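You operate a simulated robot arm through the tools that you are given. There is no shell and no other tool. Be economical: measure what you need, move in short steps, check, and stop when the job is done.

Carry out the task below with a simulated robot arm. There is one attempt and no reset: what you move stays moved.

TASK
Put one of the bread slices from the toast rack in the mixing bowl. Put the pasta pack on top of the chocolate cake. Open the left fridge door, take the teal pad and leave it on the bottom shelf of the fridge, then shut the door. Open the counter drawer, take the cracker pack and leave it in the inside of the counter drawer and shut the drawer again. The order is free.

It is judged by the outcome, as a careful person would: the job done as asked, and still so three seconds after it is handed in. It fails if anything else is knocked over, pushed out of place, dropped, spilled or broken.

THE ROBOT
A 7-joint arm with a two-finger parallel gripper on a trunk, on a base that drives. Base frame: it is fixed to the floor where the robot stands at the start and does not move with it; the origin is under the middle of the robot, x ahead of it, y to its left, z up; the surface under the hand at the start is at about z = 0.9. Readings come in m, rad, newtons and seconds.
With the tool pointing down near the work surface it reaches from about 0.48 to 0.92 m from the robot's upright axis, wherever it stands. Its first joint turns from -2.007 to 2.007 rad. Places, roughly: bottom shelf of the fridge [2.1, -3.5, 0.9]; bread slice (2x12x12 cm) [0.5, -0.2, 0.6]; chocolate cake (14x13x5 cm) [2, -1.8, 0.9]; counter drawer [-2.5, -4.2, 0.8]; cracker pack [-2.5, -4.25, 0.25]; fridge door [1.7, -3.7, 1.3]; inside of the counter drawer [-2.5, -4.3, 0.7]; mixing bowl (19x20x10 cm) [0.7, 0.1, 0.9]; pasta pack [2.25, -2.25, 1]; teal pad (9x6x4 cm) [-2.1, -4.2, 0.9]. Payload 3.91 kg.
Tool frame: the origin (TCP) lies between the finger pads and is the grasp point; the fingertips stand 0.03 m ahead of it; z points along the fingers, y is the line along which they close. The gripper opens to 0.11 m. The fingers are 0.02 m wide and 0.01 m thick; the gripper's body (0.048 by 0.112 m) begins 0.055 m behind the TCP.
Orientation is that of the tool frame in the base frame, as [roll, pitch, yaw] about the fixed x, y, z axes, in that order (R = Rz(yaw) Ry(pitch) Rx(roll)). With the fingers straight down and closing along the base's y, the tool's x points along the base's -x, its y along +y and its z along -z.

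THE INTERFACE
- The arm moves only by the tool drive_tool. Its arguments are lists of equal length, an entry for each row: "translation": the shift along the tool's x, y, z in m, a list of three; "turn": the turn, a rotation vector about the tool's x, y, z in rad, a list of three; "gripper": the opening, from 0 (shut) to 1 (fully open). In form: {"translation": [[x, y, z], ...], "turn": [[rx, ry, rz], ...], "gripper": [gripper, ...]}. A call has 1 to 10 rows; each row shifts and turns the commanded pose from where the row before left it, along the tool's axes as they then stand. Each row takes 0.2 s and may step no farther than 0.05 m and 0.15 rad from the row before; otherwise, or with a gripper value out of range, the whole call is refused. A pose out of reach is approached as far as the arm can. The call stops where the force on the tool passes 40 N (or 10 N more than at its start, if that is more) or the arm is blocked; 0.2 s more then pass. Each finger travels about 0.153 m/s and halts on what it meets, pressing with about 40 N; the grip force reading is that of the motor and also rises with nothing between the fingers. The clock runs only during rows and for 0.2 s after the last one: add rows that do not move to give the fingers time. The reply holds the time, the measured pose of the TCP, the force on the tool along the base axes, the opening and the grip force, in the units named above and with some noise, with the torque about the TCP (base axes, N m) and any sound that the robot's microphone picked up.
- Cameras (640 x 400 px; columns grow to the right, rows downward): "scene" is now at [0.2079, 0.1717, 1.4362]; the picture's right is [-0.38, -0.92, 0.00], its down [-0.58, 0.24, -0.78] and it looks along [0.72, -0.30, -0.63] (base axes); focal length 234 px, centre (320, 200). "wrist" rides on the gripper at [0.072, 0.017, -0.103] in the tool frame; the picture's right is [-0.23, 0.97, 0.00], its down [-0.76, -0.18, -0.62] and it looks along [-0.61, -0.14, 0.78] (tool axes); focal length 222 px, centre (320, 200). There is no depth. A picture from a camera that has moved, and an enlarged one, comes with that camera's place and axes in the base frame and with its lens. The place of the scene camera against the robot may be out by one fixed shift of up to 0.018 m in any direction.
- snapshot(camera): a new picture of that camera. No time passes.
- slide_trunk(by): slides the trunk up (or, below 0, down) by that many m; the arm and the scene camera ride with it, the base frame stays. It gives what a move gives, with no picture.
- drive_base(legs): drives the robot by 1 to 6 legs, each [ahead, left, turn to the left] in m, m and rad, along the robot's own axes; the way and the turn of a leg run together, so that a leg with both is an arc; at most 1.5 m and 3.142 rad a leg. The arm and the cameras ride along, it lands a little off, and it stops where it bumps. It gives what a move gives.
- aim_head(pan, tilt): turns the head with the scene camera to pan (to the left, within 1.396 rad either way) and tilt (down, from -0.506 to 1.204), counted from straight ahead of the robot. It gives what a move gives.
- enlarge(camera, box): a new picture of the part [left, top, right, bottom] of that camera's present view, enlarged. No time passes.
- sign_off(): hands the job in; it is judged then, once.

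Work in short steps. Places have to be worked out from the pictures, the camera data and where the tool is seen: move nearer, look again, correct. Check each grasp and each placing, and mend what went wrong. You have 186 turns and 164 pictures in all, those below and enlarged ones among them. Open the gripper and draw the arm clear of the work before you hand the job in, unless the task says otherwise; then end with one line.

The tools are called after "Request:" as a command line: name --argument value ..., lists and objects as JSON in quotes. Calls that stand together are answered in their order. drive_tool: Moves the arm, as the interface text tells. Its arguments: {"type":"object","properties":{"translation":{"type":"array"},"turn":{"type":"array"},"gripper":{"type":"array"}},"required":["translation","turn","gripper"]} The other tools are called the same way: slide_trunk (by) slides the trunk up or down; drive_base (legs) drives the base; aim_head (pan, tilt) turns the head that bears the scene camera; snapshot (camera) takes a picture; enlarge (camera, box) takes an enlarged picture of a part of a camera's view; sign_off () hands the job in.

At the start:

```text
time: 0.0
ee_pos: [0.516, -0.2072, 1.2769]
orientation: [-3.141, 0.001, -3.141]
contact_force: [0.4, -0.6, 1.0]
moment: [0.02, -0.02, -0.02]
grip_width: 0.1101
gripper_force: 0.0
trunk travel left (down, up): [-0.775, 0.215]
robot x, y, heading: [-0.0017, 0.003, -0.002]
head pan, tilt: [-0.391, 0.684]
```

scene: 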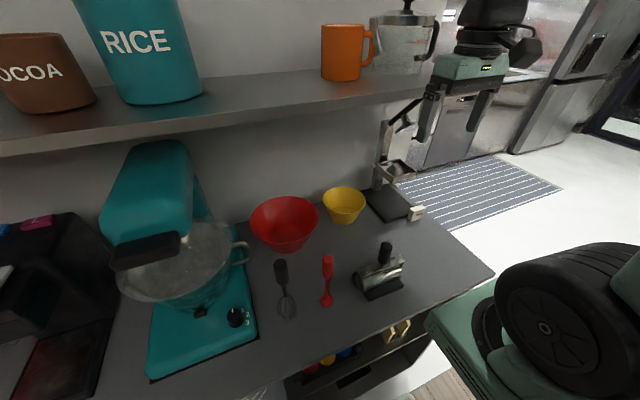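
wrist: 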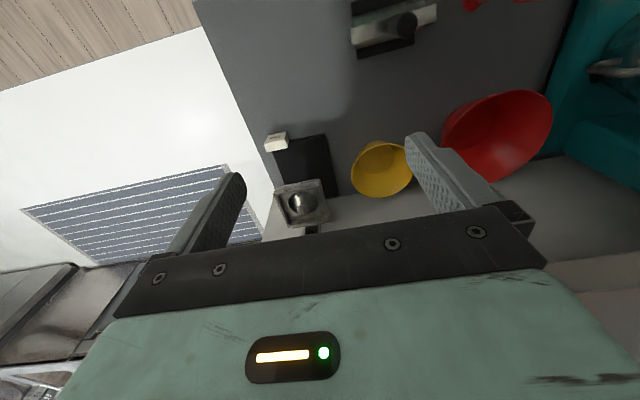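

I see the red bowl on the counter and an open shelf below its front edge. I'll tilt the head toward the shelf below to find the toast rack.

Request:
aim_head --pan -0.4 --tilt 1.1

Request:
snapshot --camera "scene"

```text
time: 0.9
ee_pos: [0.5165, -0.2064, 1.2759]
orientation: [-3.141, 0.0, 3.14]
contact_force: [0.1, 0.0, -0.2]
moment: [-0.02, 0.03, 0.01]
grip_width: 0.1099
gripper_force: 0.0
trunk travel left (down, up): [-0.775, 0.215]
robot x, y, heading: [-0.0008, -0.0008, -0.002]
head pan, tilt: [-0.4, 1.1]
```

```text
161 pictures are left
camera scene: at [0.1871, 0.1798, 1.405], right [-0.39, -0.92, 0.0], down [-0.82, 0.35, -0.45], along [0.42, -0.18, -0.89], focal length 234 px, centre (320, 200)
```

scene: 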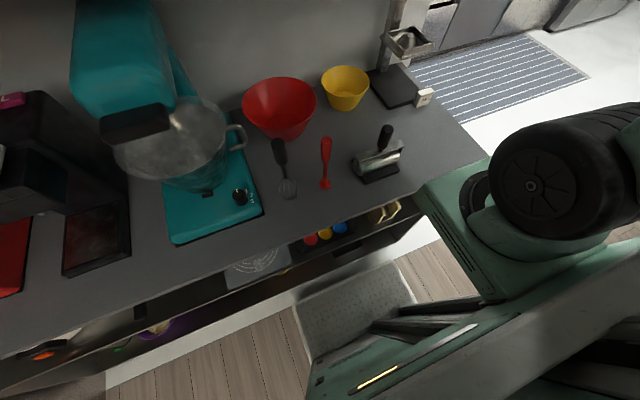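

The bread sits under the counter, on a shelf at (390,210). I'll back away to get the arm and camera a view into the shelf, checking the space behind afterwards.

Request:
drive_base --legs '[[-0.45, 0, 0]]'

Request:
slide_trunk --by -0.4

Request:
aim_head --pan -0.2 --tilt 0.6

Request:
snapshot --camera "scene"

```text
time: 3.6
ee_pos: [0.0703, -0.2086, 1.2762]
orientation: [3.141, 0.0, 3.134]
contact_force: [0.3, 0.1, -0.2]
moment: [0.0, 0.01, -0.03]
grip_width: 0.1101
gripper_force: 0.1
trunk travel left (down, up): [-0.775, 0.215]
robot x, y, heading: [-0.4426, 0.0011, -0.005]
head pan, tilt: [-0.4, 1.1]
```

```text
time: 7.4
ee_pos: [0.0705, -0.2078, 0.8759]
orientation: [3.141, -0.001, 3.136]
contact_force: [0.6, 0.1, -0.3]
moment: [-0.01, -0.02, -0.03]
grip_width: 0.1102
gripper_force: 0.0
trunk travel left (down, up): [-0.375, 0.615]
robot x, y, heading: [-0.4452, -0.0012, -0.008]
head pan, tilt: [-0.4, 1.1]
```

```text
time: 8.3
ee_pos: [0.0704, -0.209, 0.8756]
orientation: [3.141, 0.0, 3.134]
contact_force: [0.3, 0.1, -0.2]
moment: [-0.02, -0.03, 0.0]
grip_width: 0.1098
gripper_force: 0.0
trunk travel left (down, up): [-0.375, 0.615]
robot x, y, heading: [-0.4457, -0.0009, -0.008]
head pan, tilt: [-0.201, 0.6]
```

```text
160 pictures are left
camera scene: at [-0.2277, 0.1867, 1.0434], right [-0.21, -0.98, 0.0], down [-0.55, 0.12, -0.82], along [0.81, -0.17, -0.57], focal length 234 px, centre (320, 200)
```

scene: 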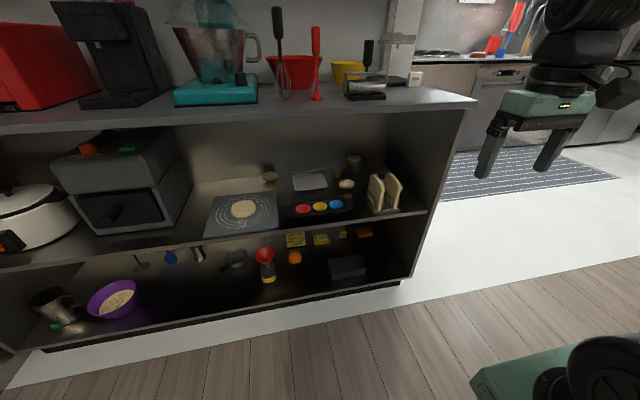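

Great view: the toast rack with two slices is at (383,192), close to the right wall of the shelf. Enlarging.

Request:
enlarge --camera "scene" --box '[320, 140, 448, 220]'

```text
5.00 times, centred on (384, 180) of scene
camera zoom: at [-0.2277, 0.1867, 1.0434], right [-0.21, -0.98, 0.0], down [-0.55, 0.12, -0.82], along [0.81, -0.17, -0.57], focal length 1172 px, centre (0, 300)
```

zoom: 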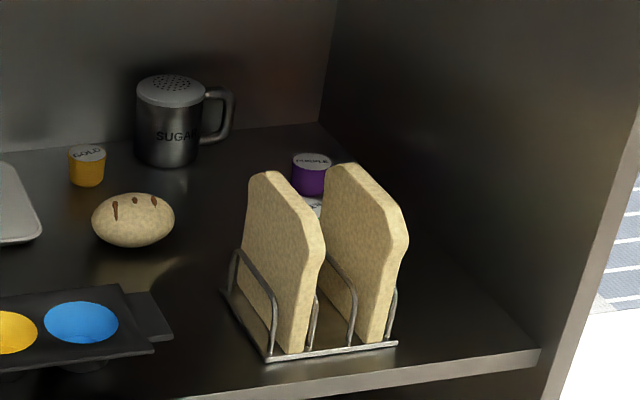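

The rack's front is at about x=0.376, with slices at y≈-0.15 and -0.217, standing in the x–z plane and gripped at their front edges with a horizontal tool. I'll lower the trunk, then turn the hand to point forward in front of the shelf.

Request:
slide_trunk --by -0.2

Request:
drive_tool --translation '[[-0.03, 0, 0], [-0.03, 0, 0], [0, 0, 0], [0, 0, 0], [0, 0, 0], [0, 0, 0], [0, 0, 0], [0, 0, 0], [0, 0, 0], [0, 0, 0]]' --turn '[[0, 0, 0], [0, -0.15, 0], [0, -0.15, 0], [0, -0.15, 0], [0, -0.15, 0], [0, -0.15, 0], [0, -0.15, 0], [0, -0.15, 0], [0, -0.15, 0], [0, -0.15, 0]]' --gripper '[0.5, 0.5, 0.5, 0.5, 0.5, 0.5, 0.5, 0.5, 0.5, 0.5]'

Request:
snapshot --camera "scene"

Request:
snapshot --camera "wrist"

```text
time: 10.5
ee_pos: [0.0704, -0.2069, 0.6752]
orientation: [3.141, 0.0, 3.135]
contact_force: [0.1, 0.8, 0.2]
moment: [0.01, 0.01, 0.0]
grip_width: 0.11
gripper_force: 0.2
trunk travel left (down, up): [-0.175, 0.815]
robot x, y, heading: [-0.4413, 0.0017, -0.007]
head pan, tilt: [-0.201, 0.6]
```

```text
time: 12.7
ee_pos: [0.1756, -0.2332, 0.7177]
orientation: [-3.138, 1.348, 3.136]
contact_force: [0.2, 0.0, 0.1]
moment: [-0.01, 0.0, 0.03]
grip_width: 0.0554
gripper_force: 0.1
out of reach, approached as far as the arm can: row 8, 9, 10
trunk travel left (down, up): [-0.175, 0.815]
robot x, y, heading: [-0.4505, 0.0002, -0.009]
head pan, tilt: [-0.201, 0.6]
```

```text
158 pictures are left
camera scene: at [-0.2277, 0.1867, 0.8435], right [-0.21, -0.98, 0.0], down [-0.55, 0.12, -0.83], along [0.81, -0.17, -0.56], focal length 234 px, centre (320, 200)
```

scene: 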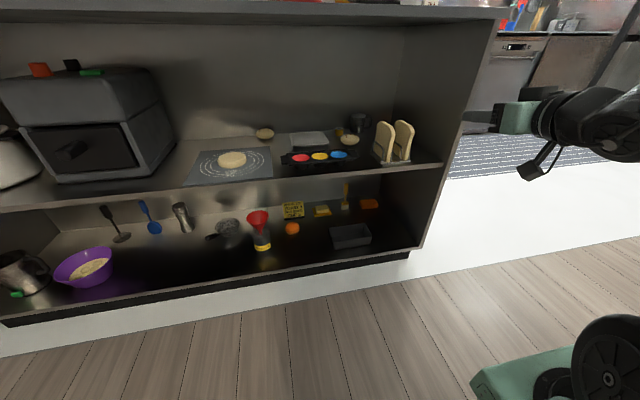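

```text
157 pictures are left
camera wrist: at [0.0588, -0.2153, 0.6704], right [0.06, 0.97, 0.22], down [-0.44, -0.17, 0.88], along [0.9, -0.15, 0.42], focal length 222 px, centre (320, 200)
```

wrist: 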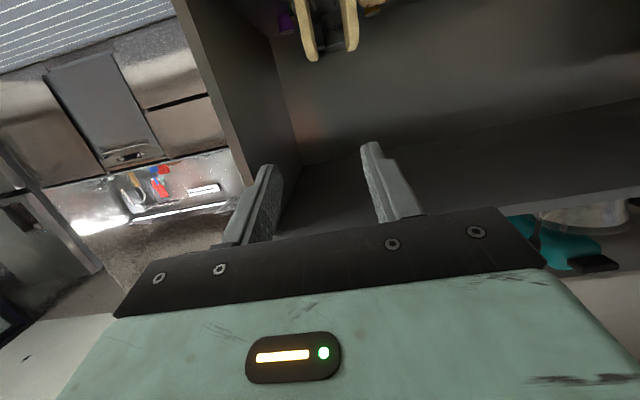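

The hand is nearly horizontal; the wrist view shows the slices (upside down). I'll lower and enlarge to locate the slice edges.

Request:
enlarge --camera "wrist" --box '[260, 0, 420, 100]'

Request:
enlarge --camera "scene" --box '[350, 110, 446, 170]'

```text
4.00 times, centred on (340, 50) of wrist
camera zoom: at [0.0588, -0.2153, 0.6704], right [0.06, 0.97, 0.22], down [-0.44, -0.17, 0.88], along [0.9, -0.15, 0.42], focal length 888 px, centre (240, 800)
```

zoom: 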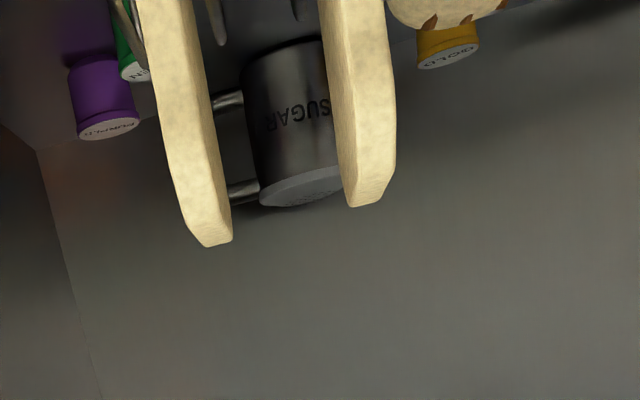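

```text
6.67 times, centred on (398, 140) of scene
camera zoom: at [-0.2277, 0.1867, 0.8435], right [-0.21, -0.98, 0.0], down [-0.55, 0.12, -0.83], along [0.81, -0.17, -0.56], focal length 1562 px, centre (-200, 600)
```

zoom: 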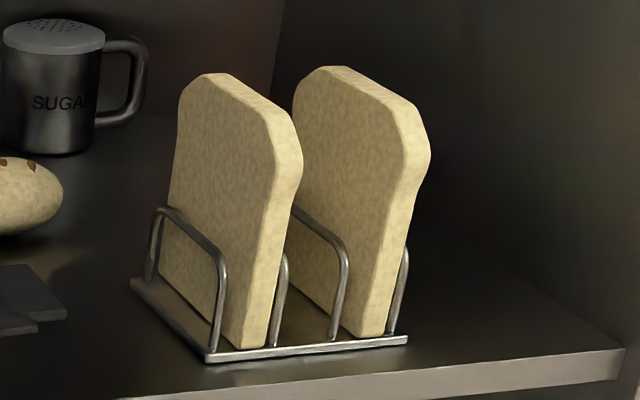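

Wrist rays put the left slice at y≈-0.18, front edge x≈0.40, with rack wires up to z≈0.575. I'll keep this slight down-tilt and move forward a bit to get back in reach, then read.

Request:
drive_tool --translation '[[-0.01, 0, 0.045], [-0.01, 0, 0.045], [-0.01, 0, 0.045], [0, 0, 0]]' --turn '[[0, 0, 0], [0, 0, 0], [0, 0, 0], [0, 0, 0]]' --gripper '[0.5, 0.5, 0.5, 0.5]'

Request:
snapshot --camera "wrist"

```text
time: 13.7
ee_pos: [0.3162, -0.2347, 0.7175]
orientation: [-3.14, 1.348, 3.139]
contact_force: [-0.3, 0.4, 0.0]
moment: [0.01, 0.01, 0.0]
grip_width: 0.0548
gripper_force: 0.0
trunk travel left (down, up): [-0.175, 0.815]
robot x, y, heading: [-0.4433, 0.0052, -0.005]
head pan, tilt: [-0.201, 0.6]
```

```text
154 pictures are left
camera wrist: at [0.1983, -0.2161, 0.6699], right [0.06, 0.97, 0.22], down [-0.44, -0.17, 0.88], along [0.9, -0.15, 0.42], focal length 222 px, centre (320, 200)
```

wrist: 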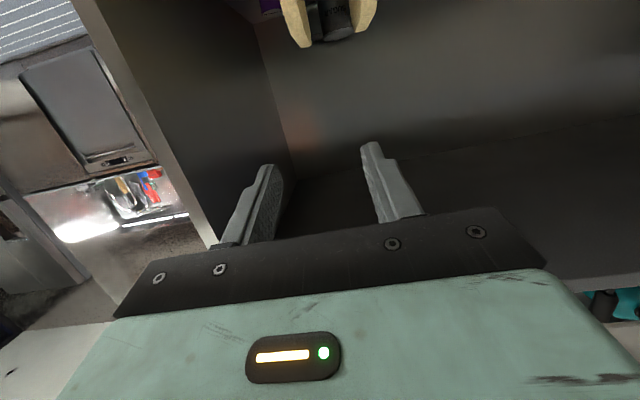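

Command tracks cleanly. Shift left 0.054 to y≈-0.18 and lower the trunk by 0.10 to bring the TCP to z≈0.617, still in front of the slices.

Request:
drive_tool --translation '[[0, 0.027, 0], [0, 0.027, 0]]' --turn '[[0, 0, 0], [0, 0, 0]]' --gripper '[0.5, 0.5]'

Request:
slide_trunk --by -0.1

Request:
snapshot --camera "wrist"

Request:
snapshot --camera "scene"

```text
time: 14.3
ee_pos: [0.3149, -0.1806, 0.7174]
orientation: [-3.139, 1.348, 3.136]
contact_force: [-0.3, -0.9, -0.1]
moment: [-0.03, 0.01, 0.04]
grip_width: 0.0548
gripper_force: 0.1
trunk travel left (down, up): [-0.175, 0.815]
robot x, y, heading: [-0.4441, -0.0006, -0.006]
head pan, tilt: [-0.201, 0.6]
```

```text
time: 15.6
ee_pos: [0.3153, -0.1812, 0.6182]
orientation: [-3.14, 1.349, 3.136]
contact_force: [1.3, -0.5, -0.3]
moment: [0.02, -0.02, 0.01]
grip_width: 0.0549
gripper_force: 0.1
trunk travel left (down, up): [-0.075, 0.915]
robot x, y, heading: [-0.4454, 0.0021, -0.007]
head pan, tilt: [-0.201, 0.6]
```

```text
153 pictures are left
camera wrist: at [0.1985, -0.1628, 0.5708], right [0.06, 0.97, 0.22], down [-0.44, -0.17, 0.88], along [0.9, -0.15, 0.42], focal length 222 px, centre (320, 200)
```

wrist: 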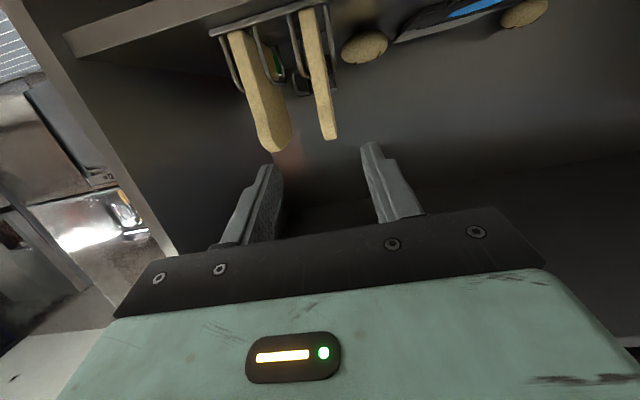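

```text
152 pictures are left
camera scene: at [-0.2277, 0.1867, 0.7435], right [-0.21, -0.98, 0.0], down [-0.55, 0.12, -0.83], along [0.81, -0.17, -0.56], focal length 234 px, centre (320, 200)
```

scene: 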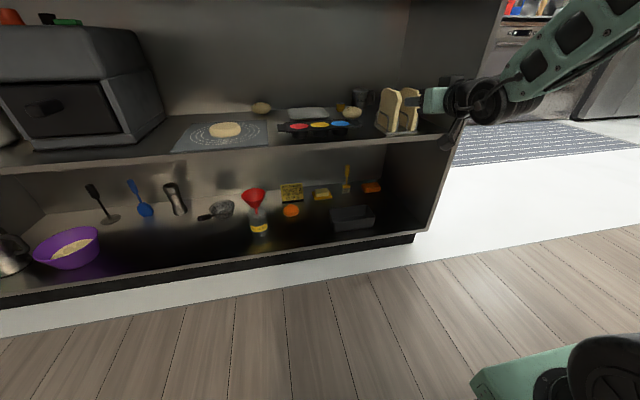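

The gap between the slices is tight for the inner finger, so I'll enlarge to place the fingers accurately.

Request:
enlarge --camera "wrist" --box '[208, 0, 400, 120]'

```text
3.33 times, centred on (304, 60) of wrist
camera zoom: at [0.1985, -0.1628, 0.5708], right [0.06, 0.97, 0.22], down [-0.44, -0.17, 0.88], along [0.9, -0.15, 0.42], focal length 740 px, centre (373, 667)
```

zoom: 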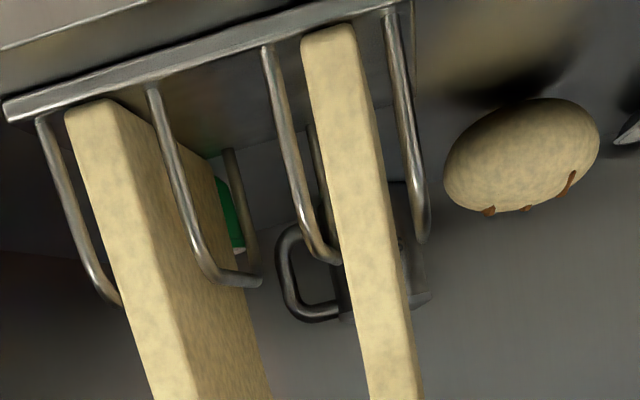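

Left slice front centre is y≈-0.173, hoop tops only z≈0.56. I'll advance to x≈0.425, y≈-0.173, z≈0.605 with the opening at 0.045.

Request:
drive_tool --translation '[[0, 0.008, 0], [-0.004, 0, 0.037], [-0.004, 0, 0.037], [-0.004, 0, 0.036]]' --turn '[[0, 0, 0], [0, 0, 0], [0, 0, 0], [0, 0, 0]]' --gripper '[0.41, 0.41, 0.41, 0.41]'

Request:
snapshot --camera "wrist"

Request:
enlarge --camera "scene" --box '[350, 70, 478, 150]'

```text
time: 16.6
ee_pos: [0.4253, -0.1731, 0.6047]
orientation: [3.141, 1.348, 3.137]
contact_force: [0.0, -0.4, -0.2]
moment: [0.01, -0.01, -0.01]
grip_width: 0.045
gripper_force: 0.1
trunk travel left (down, up): [-0.075, 0.915]
robot x, y, heading: [-0.4424, 0.0025, -0.006]
head pan, tilt: [-0.201, 0.6]
```

```text
150 pictures are left
camera wrist: at [0.3082, -0.1544, 0.5575], right [0.06, 0.97, 0.22], down [-0.44, -0.17, 0.88], along [0.9, -0.15, 0.42], focal length 222 px, centre (320, 200)
```

wrist: 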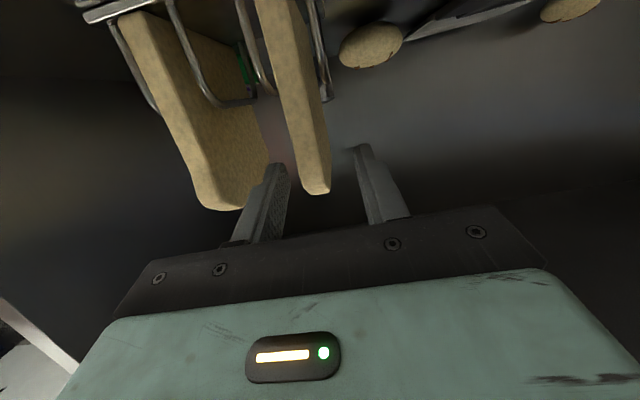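

```text
5.00 times, centred on (414, 110) of scene
camera zoom: at [-0.2277, 0.1866, 0.7436], right [-0.21, -0.98, 0.0], down [-0.55, 0.12, -0.83], along [0.81, -0.17, -0.56], focal length 1172 px, centre (-150, 650)
```

zoom: 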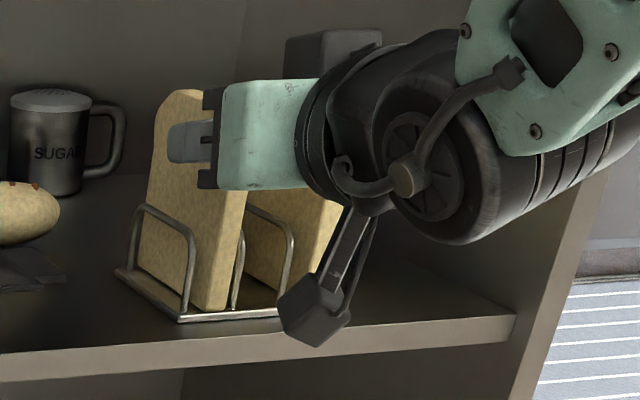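

The fingers straddle the left slice, a bit high. Lower by 0.01 and close.

Request:
drive_tool --translation '[[0.01, 0, 0.002], [0, 0, 0], [0, 0, 0], [0, 0, 0]]' --turn '[[0, 0, 0], [0, 0, 0], [0, 0, 0], [0, 0, 0]]' --gripper '[0.41, 0.1, 0.1, 0.1]'

Request:
enlarge --camera "scene" --box '[350, 70, 478, 150]'

```text
time: 17.6
ee_pos: [0.424, -0.1729, 0.5945]
orientation: [-3.14, 1.348, 3.137]
contact_force: [-0.2, -0.2, 0.2]
moment: [-0.01, 0.04, 0.0]
grip_width: 0.0129
gripper_force: 39.9
trunk travel left (down, up): [-0.075, 0.915]
robot x, y, heading: [-0.4473, 0.0053, -0.008]
head pan, tilt: [-0.201, 0.6]
```

```text
5.00 times, centred on (414, 110) of scene
camera zoom: at [-0.2277, 0.1867, 0.7435], right [-0.21, -0.98, 0.0], down [-0.55, 0.12, -0.83], along [0.81, -0.17, -0.56], focal length 1172 px, centre (-150, 650)
```

zoom: 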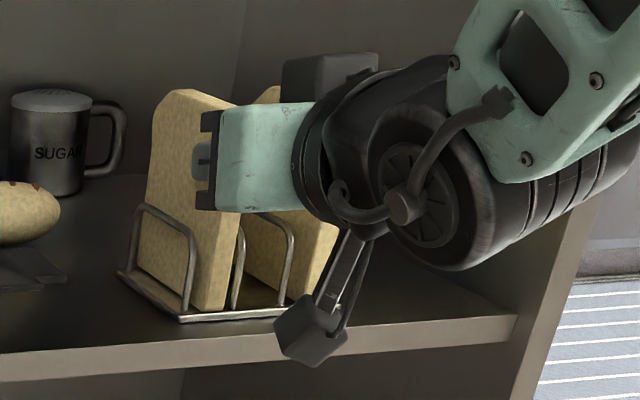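

Gripped (0.013, 40 N). Lift with the trunk by 0.07.

Request:
slide_trunk --by 0.07

Request:
snapshot --camera "scene"

Request:
snapshot --camera "wrist"

```text
time: 18.7
ee_pos: [0.4244, -0.1723, 0.6651]
orientation: [-3.139, 1.348, 3.135]
contact_force: [0.3, -0.5, -1.0]
moment: [0.0, -0.01, -0.02]
grip_width: 0.0128
gripper_force: 40.4
trunk travel left (down, up): [-0.145, 0.845]
robot x, y, heading: [-0.4433, 0.0025, -0.004]
head pan, tilt: [-0.201, 0.6]
```

```text
147 pictures are left
camera scene: at [-0.2277, 0.1867, 0.8135], right [-0.21, -0.98, 0.0], down [-0.55, 0.12, -0.83], along [0.81, -0.17, -0.56], focal length 234 px, centre (320, 200)
```

scene: 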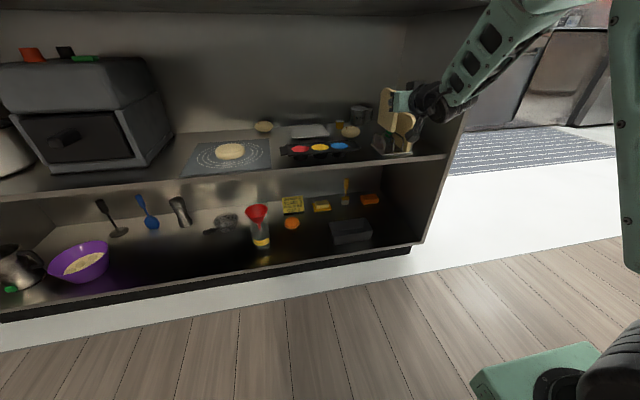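

```text
146 pictures are left
camera wrist: at [0.3075, -0.1545, 0.6173], right [0.06, 0.97, 0.22], down [-0.44, -0.17, 0.88], along [0.9, -0.15, 0.42], focal length 222 px, centre (320, 200)
```

wrist: 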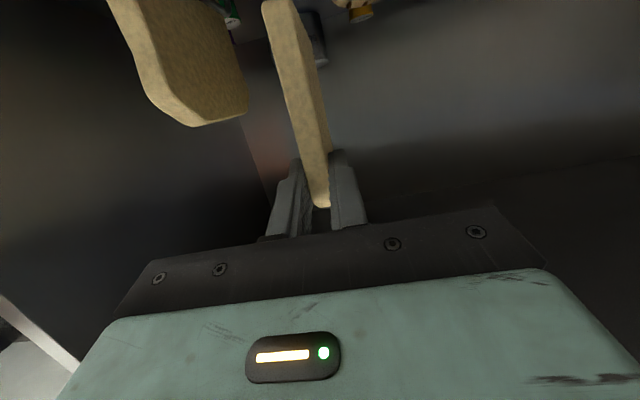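

Slice is out of the hoops and held. I'll back the base straight out, raise the trunk, and look.

Request:
drive_base --legs '[[-0.3, 0, 0]]'

Request:
slide_trunk --by 0.6

Request:
aim_head --pan -0.2 --tilt 0.7

Request:
snapshot --camera "scene"

```text
time: 20.7
ee_pos: [0.1262, -0.1726, 0.6656]
orientation: [-3.139, 1.35, 3.138]
contact_force: [0.1, 0.1, -0.6]
moment: [0.01, 0.03, 0.01]
grip_width: 0.0127
gripper_force: 39.7
trunk travel left (down, up): [-0.145, 0.845]
robot x, y, heading: [-0.7419, -0.0009, -0.008]
head pan, tilt: [-0.201, 0.6]
```

```text
refused: 0.6 is not a number from -0.4 to 0.4
```

```text
time: 21.4
ee_pos: [0.1274, -0.1707, 0.6639]
orientation: [-3.14, 1.349, 3.136]
contact_force: [-1.0, 0.3, -0.8]
moment: [-0.02, 0.01, 0.01]
grip_width: 0.013
gripper_force: 39.7
trunk travel left (down, up): [-0.145, 0.845]
robot x, y, heading: [-0.7395, 0.002, -0.005]
head pan, tilt: [-0.201, 0.7]
```

```text
145 pictures are left
camera scene: at [-0.5286, 0.1892, 0.8049], right [-0.21, -0.98, 0.0], down [-0.63, 0.13, -0.77], along [0.75, -0.16, -0.64], focal length 234 px, centre (320, 200)
```

scene: 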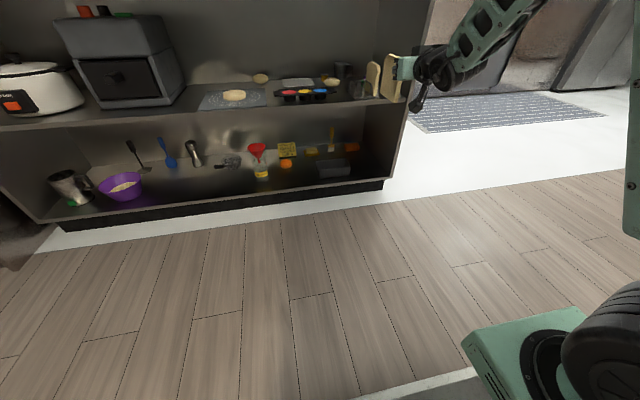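

Rack still stands with the other slice. Raise the trunk and look at the bowl and upper shelf.

Request:
slide_trunk --by 0.4

Request:
aim_head --pan 0.0 --tilt 0.2

Request:
snapshot --camera "scene"

Request:
slide_trunk --by 0.3

Request:
snapshot --camera "scene"

```text
time: 25.2
ee_pos: [0.1259, -0.1717, 1.0645]
orientation: [-3.14, 1.349, 3.136]
contact_force: [-0.4, 0.8, 0.2]
moment: [-0.02, 0.01, 0.01]
grip_width: 0.0129
gripper_force: 40.2
trunk travel left (down, up): [-0.545, 0.445]
robot x, y, heading: [-0.7423, 0.0046, -0.005]
head pan, tilt: [-0.201, 0.7]
```

```text
time: 26.2
ee_pos: [0.1271, -0.1718, 1.0636]
orientation: [-3.139, 1.35, 3.134]
contact_force: [0.9, 0.7, 0.0]
moment: [0.01, 0.03, 0.01]
grip_width: 0.0128
gripper_force: 40.2
trunk travel left (down, up): [-0.545, 0.445]
robot x, y, heading: [-0.7419, 0.0041, -0.007]
head pan, tilt: [0.0, 0.201]
```

```text
144 pictures are left
camera scene: at [-0.5185, 0.206, 1.2502], right [-0.01, -1.0, 0.0], down [-0.2, 0.0, -0.98], along [0.98, -0.01, -0.2], focal length 234 px, centre (320, 200)
```

scene: 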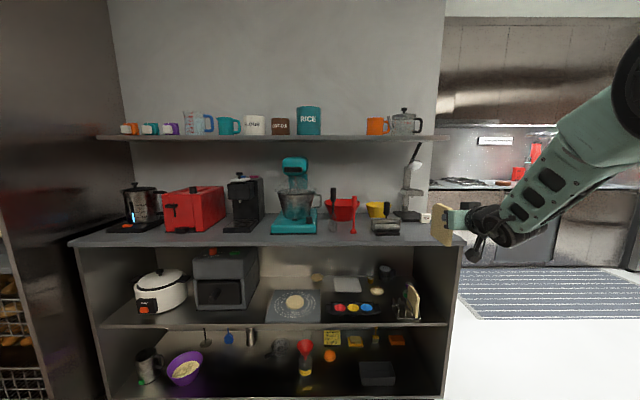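

```text
time: 29.2
ee_pos: [0.1273, -0.171, 1.3647]
orientation: [-3.139, 1.35, 3.135]
contact_force: [-0.5, 1.0, 0.1]
moment: [-0.02, 0.01, 0.0]
grip_width: 0.0129
gripper_force: 39.9
trunk travel left (down, up): [-0.845, 0.145]
robot x, y, heading: [-0.74, 0.0027, -0.004]
head pan, tilt: [0.0, 0.201]
```

```text
143 pictures are left
camera scene: at [-0.5185, 0.206, 1.5503], right [-0.01, -1.0, 0.0], down [-0.2, 0.0, -0.98], along [0.98, -0.01, -0.2], focal length 234 px, centre (320, 200)
```

scene: 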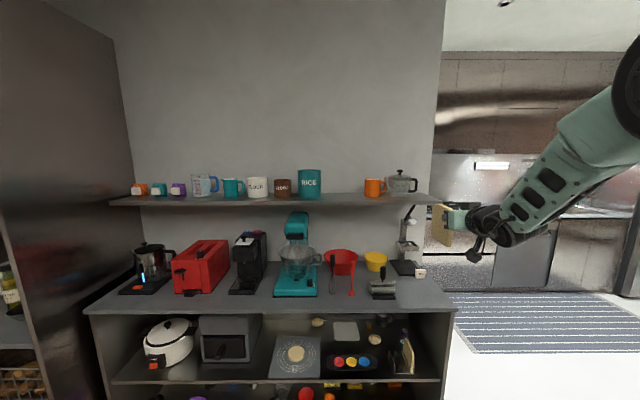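

Upper shelf's front lower edge is at x≈0.55, z≈1.30; bowl centre ≈(0.68,0.08). A 45° tilt fits. I'll tilt the tool while still clear, and shift the base left and slightly ahead.

Request:
drive_tool --translation '[[0, 0, 0], [0, 0, 0], [0, 0, 0], [0, 0, 0]]' --turn '[[0, 0.145, 0], [0, 0.145, 0], [0, 0.145, 0], [0, 0.145, 0]]' --gripper '[0.05, 0.05, 0.05, 0.05]'

Request:
drive_base --legs '[[0.1, 0.27, 0]]'

Request:
aim_head --pan -0.25 --tilt 0.5

Request:
snapshot --camera "scene"

Request:
snapshot --camera "wrist"

```text
time: 30.2
ee_pos: [0.1288, -0.1664, 1.3658]
orientation: [3.116, 0.835, 3.134]
contact_force: [-0.1, -1.3, -0.3]
moment: [0.04, 0.01, 0.05]
grip_width: 0.013
gripper_force: 40.0
out of reach, approached as far as the arm can: row 3
trunk travel left (down, up): [-0.845, 0.145]
robot x, y, heading: [-0.7409, 0.0046, -0.006]
head pan, tilt: [0.0, 0.201]
```

```text
time: 32.2
ee_pos: [0.231, 0.1017, 1.3659]
orientation: [3.123, 0.833, 3.136]
contact_force: [0.1, -0.7, -0.1]
moment: [-0.01, 0.01, 0.0]
grip_width: 0.0129
gripper_force: 39.7
trunk travel left (down, up): [-0.845, 0.145]
robot x, y, heading: [-0.6353, 0.2775, -0.013]
head pan, tilt: [0.0, 0.201]
```

```text
time: 33.0
ee_pos: [0.2298, 0.1028, 1.3658]
orientation: [3.126, 0.834, 3.136]
contact_force: [-0.6, -0.2, -0.5]
moment: [0.03, 0.0, 0.0]
grip_width: 0.0133
gripper_force: 40.4
trunk travel left (down, up): [-0.845, 0.145]
robot x, y, heading: [-0.64, 0.2789, -0.01]
head pan, tilt: [-0.25, 0.499]
```

```text
142 pictures are left
camera scene: at [-0.4196, 0.4556, 1.5227], right [-0.26, -0.97, 0.0], down [-0.46, 0.12, -0.88], along [0.85, -0.23, -0.48], focal length 234 px, centre (320, 200)
```

scene: 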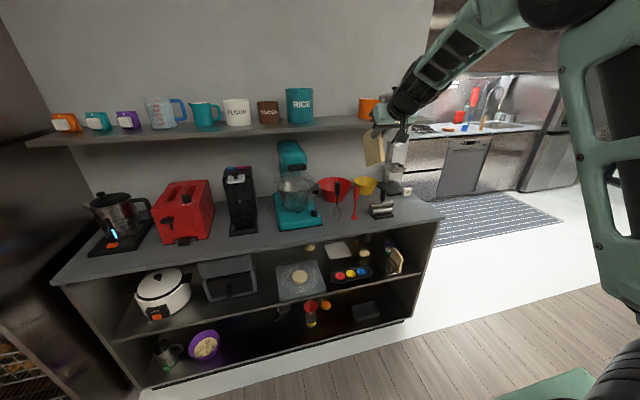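

```text
141 pictures are left
camera wrist: at [0.1049, 0.1189, 1.3815], right [0.14, 0.97, 0.18], down [0.05, -0.19, 0.98], along [0.99, -0.13, -0.08], focal length 222 px, centre (320, 200)
```

wrist: 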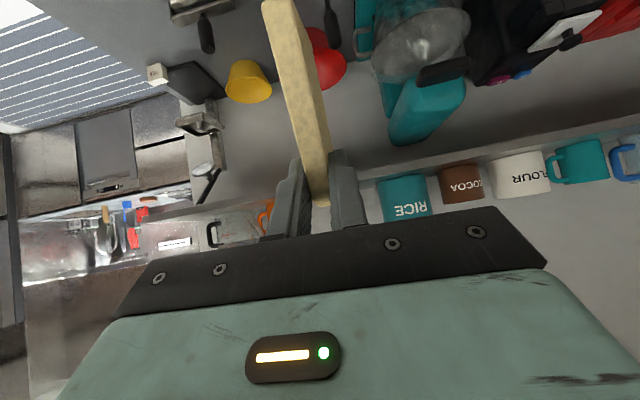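

I'll zoom on the bowl and utensils in both cameras to get their positions.

Request:
enlarge --camera "scene" --box '[280, 160, 440, 260]'

Request:
enlarge --camera "wrist" --box '[200, 0, 400, 125]'

```text
4.00 times, centred on (360, 210) of scene
camera zoom: at [-0.4196, 0.4556, 1.5227], right [-0.26, -0.97, 0.0], down [-0.46, 0.12, -0.88], along [0.85, -0.23, -0.48], focal length 937 px, centre (160, 160)
```

zoom: 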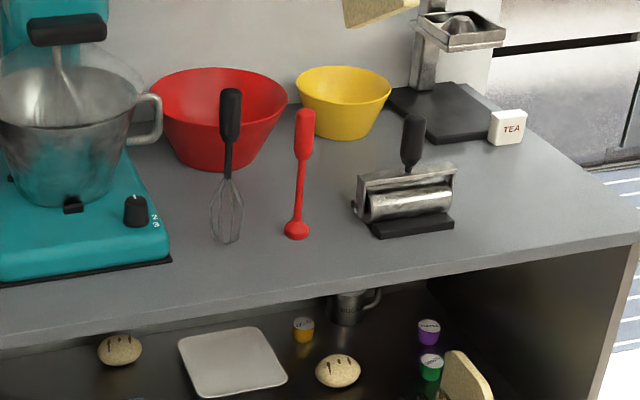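

```text
3.20 times, centred on (300, 62) of wrist
camera zoom: at [0.1049, 0.1189, 1.3815], right [0.14, 0.97, 0.18], down [0.05, -0.19, 0.98], along [0.99, -0.13, -0.08], focal length 711 px, centre (384, 640)
```

zoom: 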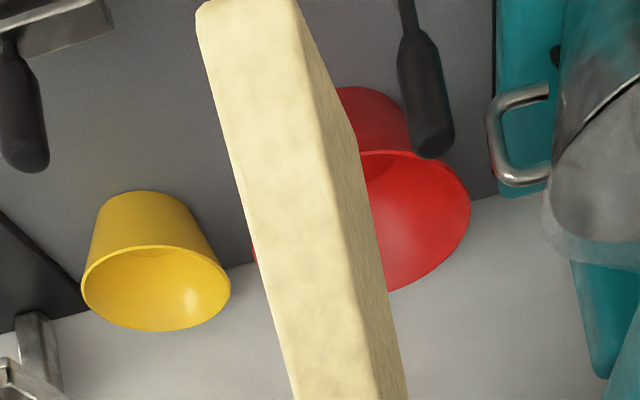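

Whisk at (0.465,0.135) and spatula at (0.458,0.049) stand up to z≈1.10; bowl centre ≈(0.68,0.08). I'll lower to TCP z≈1.16 and drive forward so the slice passes between them at y≈0.093.

Request:
slide_trunk --by -0.2

Request:
drive_base --legs '[[0.12, -0.006, 0]]'

Request:
snapshot --camera "wrist"

Request:
snapshot --camera "scene"

```text
time: 35.1
ee_pos: [0.2312, 0.1026, 1.165]
orientation: [3.123, 0.834, 3.136]
contact_force: [0.8, 0.3, 0.2]
moment: [0.0, 0.02, -0.01]
grip_width: 0.0129
gripper_force: 39.9
trunk travel left (down, up): [-0.645, 0.345]
robot x, y, heading: [-0.6395, 0.2789, -0.006]
head pan, tilt: [-0.25, 0.499]
```

```text
time: 36.4
ee_pos: [0.35, 0.095, 1.1663]
orientation: [3.125, 0.833, 3.137]
contact_force: [0.3, -0.9, 0.7]
moment: [0.02, 0.01, 0.02]
grip_width: 0.0128
gripper_force: 40.0
trunk travel left (down, up): [-0.645, 0.345]
robot x, y, heading: [-0.5148, 0.2721, -0.013]
head pan, tilt: [-0.25, 0.499]
```

```text
138 pictures are left
camera wrist: at [0.2248, 0.1114, 1.1815], right [0.14, 0.97, 0.18], down [0.05, -0.19, 0.98], along [0.99, -0.13, -0.08], focal length 222 px, centre (320, 200)
```

wrist: 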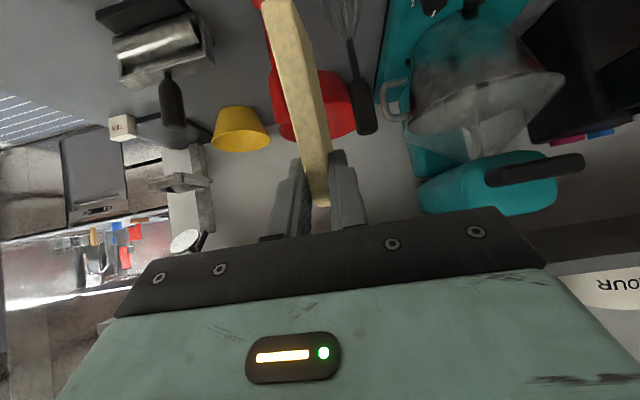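

```text
137 pictures are left
camera scene: at [-0.2997, 0.4481, 1.3226], right [-0.26, -0.97, 0.0], down [-0.46, 0.12, -0.88], along [0.85, -0.23, -0.48], focal length 234 px, centre (320, 200)
```

scene: 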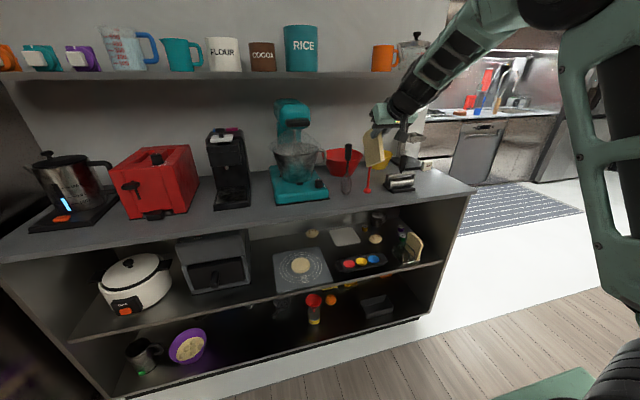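

The slice plane is near y≈0.088, the gap runs 0.064–0.128. Drive forward 0.2 with a small left correction.

Request:
drive_base --legs '[[0.0, 0.008, 0.01], [0.1, 0.001, 0], [0.1, 0, 0]]'

Request:
snapshot --camera "wrist"

Request:
snapshot --camera "scene"

```text
time: 38.6
ee_pos: [0.5511, 0.1108, 1.1653]
orientation: [3.125, 0.836, -3.138]
contact_force: [-0.4, 0.3, 0.5]
moment: [0.0, -0.02, -0.01]
grip_width: 0.0131
gripper_force: 39.3
trunk travel left (down, up): [-0.645, 0.345]
robot x, y, heading: [-0.3237, 0.2781, -0.003]
head pan, tilt: [-0.25, 0.499]
```

```text
136 pictures are left
camera wrist: at [0.4259, 0.1257, 1.1815], right [0.14, 0.97, 0.18], down [0.05, -0.19, 0.98], along [0.99, -0.13, -0.08], focal length 222 px, centre (320, 200)
```

wrist: 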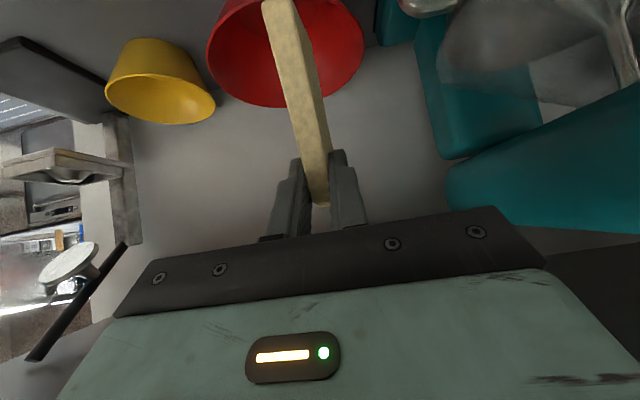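

```text
135 pictures are left
camera scene: at [-0.1013, 0.4583, 1.3226], right [-0.25, -0.97, 0.0], down [-0.46, 0.12, -0.88], along [0.85, -0.22, -0.48], focal length 234 px, centre (320, 200)
```

scene: 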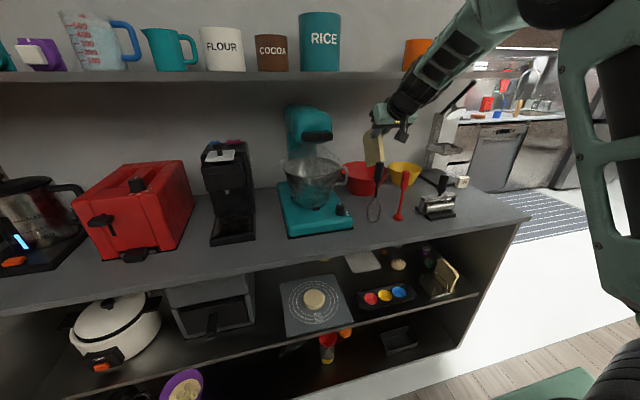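

Passed between the utensils. Check clearance around the forearm and the whisk before going in.

Request:
enlarge --camera "scene" --box '[320, 60, 512, 230]'

```text
2.35 times, centred on (416, 145) of scene
camera zoom: at [-0.1013, 0.4583, 1.3226], right [-0.25, -0.97, 0.0], down [-0.46, 0.12, -0.88], along [0.85, -0.22, -0.48], focal length 551 px, centre (94, 329)
```

zoom: 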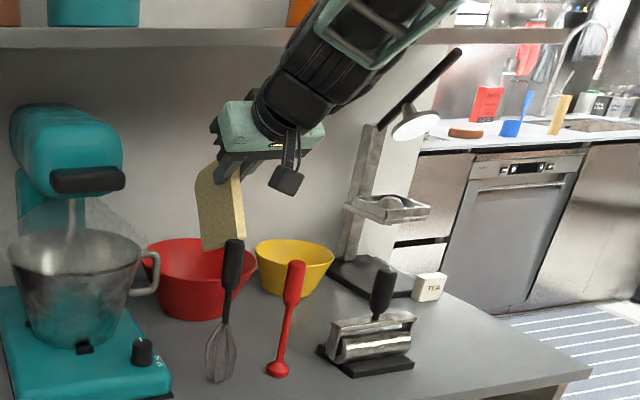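

Clear. The wrist camera must pass the whisk top, so I shift right first, then forward by base, then down by trunk in steps.

Request:
drive_tool --translation '[[0, -0.028, 0]]' --turn '[[0, 0, 0]]' --gripper '[0.05]'

Request:
drive_base --legs '[[0.05, 0, 0]]'

Request:
slide_trunk --by -0.04

Request:
drive_base --legs '[[0.05, 0, 0]]'

Request:
snapshot --camera "wrist"

Request:
enlarge --camera "scene" --box '[320, 60, 512, 230]'

```text
time: 39.0
ee_pos: [0.5532, 0.0839, 1.1644]
orientation: [3.124, 0.836, -3.139]
contact_force: [1.1, 0.6, 0.5]
moment: [0.0, 0.03, -0.01]
grip_width: 0.0128
gripper_force: 40.1
trunk travel left (down, up): [-0.645, 0.345]
robot x, y, heading: [-0.3185, 0.2776, 0.001]
head pan, tilt: [-0.25, 0.499]
```

```text
time: 39.9
ee_pos: [0.5999, 0.0832, 1.1638]
orientation: [3.124, 0.833, -3.139]
contact_force: [0.3, 0.6, -1.0]
moment: [0.01, 0.01, 0.0]
grip_width: 0.0128
gripper_force: 40.0
trunk travel left (down, up): [-0.645, 0.345]
robot x, y, heading: [-0.2726, 0.2762, -0.005]
head pan, tilt: [-0.25, 0.499]
```

```text
time: 40.8
ee_pos: [0.6019, 0.0818, 1.1246]
orientation: [3.125, 0.833, -3.141]
contact_force: [-0.1, -0.1, 0.1]
moment: [0.03, 0.0, -0.04]
grip_width: 0.0127
gripper_force: 40.1
trunk travel left (down, up): [-0.605, 0.385]
robot x, y, heading: [-0.2696, 0.2798, -0.005]
head pan, tilt: [-0.25, 0.499]
```

```text
time: 41.7
ee_pos: [0.651, 0.0823, 1.1235]
orientation: [3.126, 0.835, -3.139]
contact_force: [0.1, 0.1, 0.1]
moment: [-0.01, 0.0, -0.01]
grip_width: 0.0126
gripper_force: 39.6
trunk travel left (down, up): [-0.605, 0.385]
robot x, y, heading: [-0.2202, 0.2768, -0.001]
head pan, tilt: [-0.25, 0.499]
```

```text
133 pictures are left
camera wrist: at [0.526, 0.0979, 1.1401], right [0.14, 0.97, 0.18], down [0.05, -0.19, 0.98], along [0.99, -0.13, -0.08], focal length 222 px, centre (320, 200)
```

wrist: 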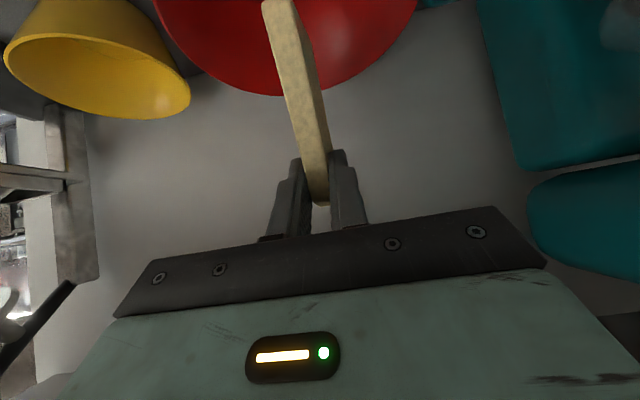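

```text
2.35 times, centred on (416, 145) of scene
camera zoom: at [-0.0013, 0.4577, 1.2826], right [-0.25, -0.97, 0.0], down [-0.46, 0.12, -0.88], along [0.85, -0.22, -0.48], focal length 551 px, centre (94, 329)
```

zoom: 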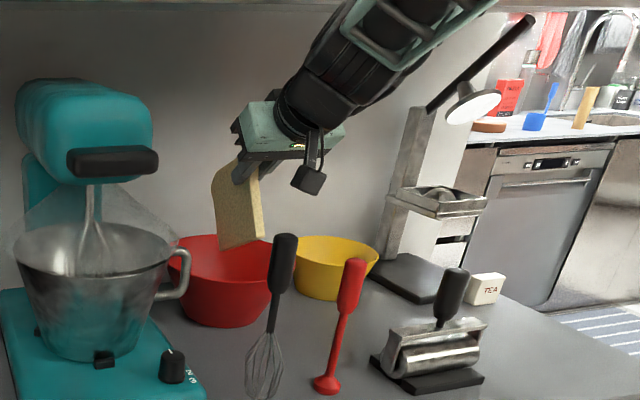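

Slice is centred over the red bowl. Lower 0.08.

Request:
slide_trunk --by -0.08

Request:
enlarge --camera "scene" --box '[320, 60, 512, 230]'

Request:
snapshot --camera "wrist"

```text
time: 42.9
ee_pos: [0.6534, 0.0822, 1.0428]
orientation: [3.124, 0.833, -3.139]
contact_force: [0.8, 0.6, -0.8]
moment: [-0.02, -0.06, -0.06]
grip_width: 0.0128
gripper_force: 40.7
trunk travel left (down, up): [-0.525, 0.465]
robot x, y, heading: [-0.2205, 0.2771, -0.005]
head pan, tilt: [-0.25, 0.499]
```

```text
2.35 times, centred on (416, 145) of scene
camera zoom: at [-0.0013, 0.4577, 1.2026], right [-0.25, -0.97, 0.0], down [-0.46, 0.12, -0.88], along [0.85, -0.22, -0.48], focal length 551 px, centre (94, 329)
```

zoom: 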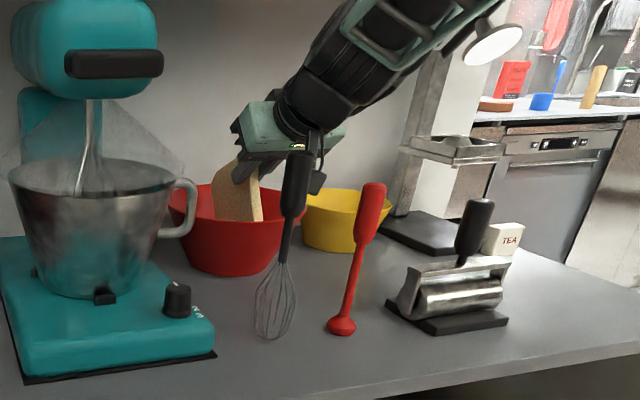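

```text
130 pictures are left
camera wrist: at [0.5261, 0.0979, 1.0602], right [0.14, 0.97, 0.18], down [0.05, -0.19, 0.98], along [0.99, -0.13, -0.08], focal length 222 px, centre (320, 200)
```

wrist: 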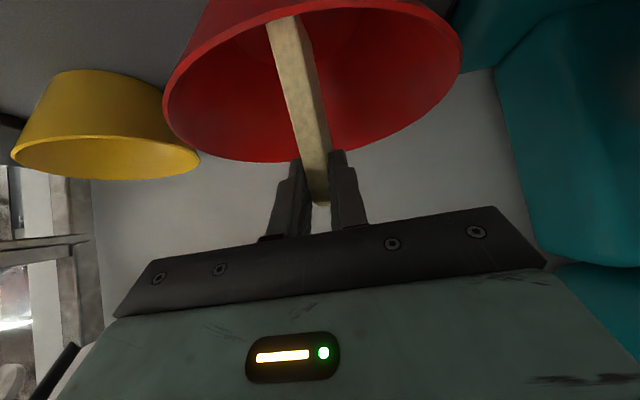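

Slice is well inside the bowl. Lower 0.02 more and release with a modest opening.

Request:
slide_trunk --by -0.02

Request:
drive_tool --translation '[[0, 0, 0], [0, 0, 0], [0, 0, 0], [0, 0, 0]]' --turn '[[0, 0, 0], [0, 0, 0], [0, 0, 0], [0, 0, 0]]' --gripper '[0.3, 0.5, 0.5, 0.5]'

Request:
snapshot --camera "wrist"

Request:
enlarge --camera "scene" --box '[320, 60, 512, 230]'

```text
time: 43.5
ee_pos: [0.6556, 0.0828, 1.0335]
orientation: [3.127, 0.857, -3.139]
contact_force: [0.3, 0.3, 4.9]
moment: [0.05, -0.36, 0.03]
grip_width: 0.0125
gripper_force: 39.5
trunk travel left (down, up): [-0.505, 0.485]
robot x, y, heading: [-0.2175, 0.2766, -0.004]
head pan, tilt: [-0.25, 0.499]
stopped: the force on the tool passed its limit at 41 N (the readings are from after the stop); the commanded pose is now the measured one
```

```text
time: 44.5
ee_pos: [0.6545, 0.0826, 1.0318]
orientation: [3.125, 0.854, -3.141]
contact_force: [0.8, -0.5, -1.0]
moment: [-0.03, -0.02, -0.01]
grip_width: 0.0551
gripper_force: 0.1
trunk travel left (down, up): [-0.505, 0.485]
robot x, y, heading: [-0.2202, 0.2753, -0.005]
head pan, tilt: [-0.25, 0.499]
```

```text
129 pictures are left
camera wrist: at [0.5282, 0.0984, 1.0466], right [0.14, 0.97, 0.18], down [0.03, -0.19, 0.98], along [0.99, -0.13, -0.06], focal length 222 px, centre (320, 200)
```

wrist: 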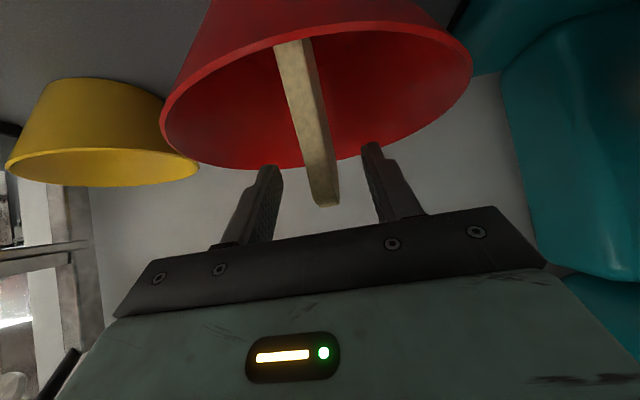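

```text
2.35 times, centred on (416, 145) of scene
camera zoom: at [-0.0013, 0.4577, 1.1825], right [-0.25, -0.97, 0.0], down [-0.46, 0.12, -0.88], along [0.85, -0.22, -0.48], focal length 551 px, centre (94, 329)
```

zoom: 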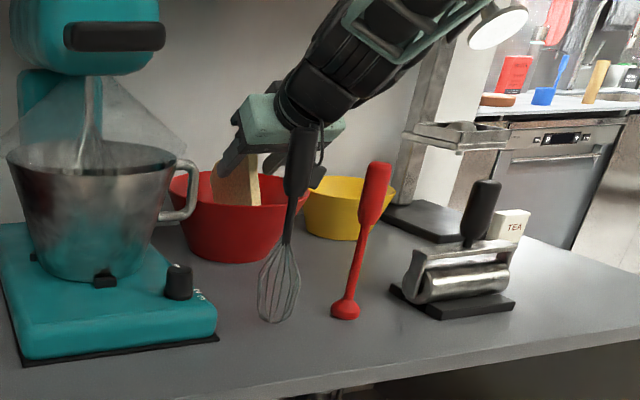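

The slice rests in the bowl, released. Retract by the reverse path: up, back, up, back.

Request:
slide_trunk --by 0.09

Request:
drive_base --legs '[[-0.05, 0, 0]]'

Request:
slide_trunk --by 0.05

Request:
drive_base --legs '[[-0.3, 0.005, 0]]'

Request:
snapshot --camera "scene"

Request:
snapshot --camera "wrist"

```text
time: 45.8
ee_pos: [0.654, 0.0825, 1.1225]
orientation: [3.126, 0.853, -3.141]
contact_force: [-0.2, 1.1, 0.5]
moment: [-0.03, -0.04, -0.03]
grip_width: 0.055
gripper_force: 0.1
trunk travel left (down, up): [-0.595, 0.395]
robot x, y, heading: [-0.2173, 0.2764, -0.004]
head pan, tilt: [-0.25, 0.499]
```

```text
time: 46.7
ee_pos: [0.6056, 0.0821, 1.1234]
orientation: [3.127, 0.853, -3.141]
contact_force: [-0.4, 0.6, 0.3]
moment: [0.0, 0.01, 0.02]
grip_width: 0.0548
gripper_force: 0.0
trunk travel left (down, up): [-0.595, 0.395]
robot x, y, heading: [-0.2686, 0.2807, -0.007]
head pan, tilt: [-0.25, 0.499]
```

```text
time: 47.6
ee_pos: [0.6055, 0.0822, 1.1724]
orientation: [3.126, 0.855, -3.141]
contact_force: [0.7, 0.2, -0.9]
moment: [-0.01, 0.0, -0.01]
grip_width: 0.0551
gripper_force: 0.2
trunk travel left (down, up): [-0.645, 0.345]
robot x, y, heading: [-0.2679, 0.2776, -0.005]
head pan, tilt: [-0.25, 0.499]
```

```text
time: 49.7
ee_pos: [0.3022, 0.0874, 1.1729]
orientation: [3.126, 0.854, -3.141]
contact_force: [0.7, 0.8, 0.1]
moment: [0.01, 0.0, -0.04]
grip_width: 0.0552
gripper_force: 0.0
trunk travel left (down, up): [-0.645, 0.345]
robot x, y, heading: [-0.5725, 0.2845, -0.008]
head pan, tilt: [-0.25, 0.499]
```

```text
127 pictures are left
camera scene: at [-0.353, 0.464, 1.3225], right [-0.25, -0.97, 0.0], down [-0.46, 0.12, -0.88], along [0.85, -0.22, -0.48], focal length 234 px, centre (320, 200)
```

scene: 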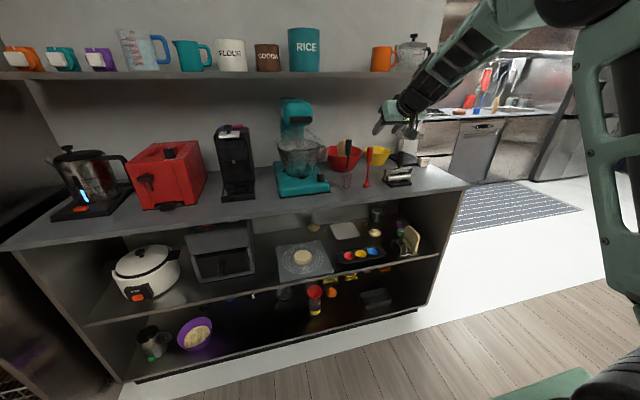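

```text
126 pictures are left
camera wrist: at [0.1758, 0.1035, 1.1866], right [0.14, 0.97, 0.18], down [0.03, -0.19, 0.98], along [0.99, -0.13, -0.06], focal length 222 px, centre (320, 200)
```

wrist: 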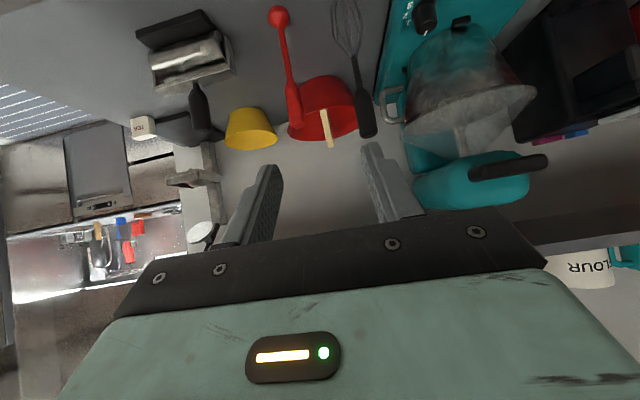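

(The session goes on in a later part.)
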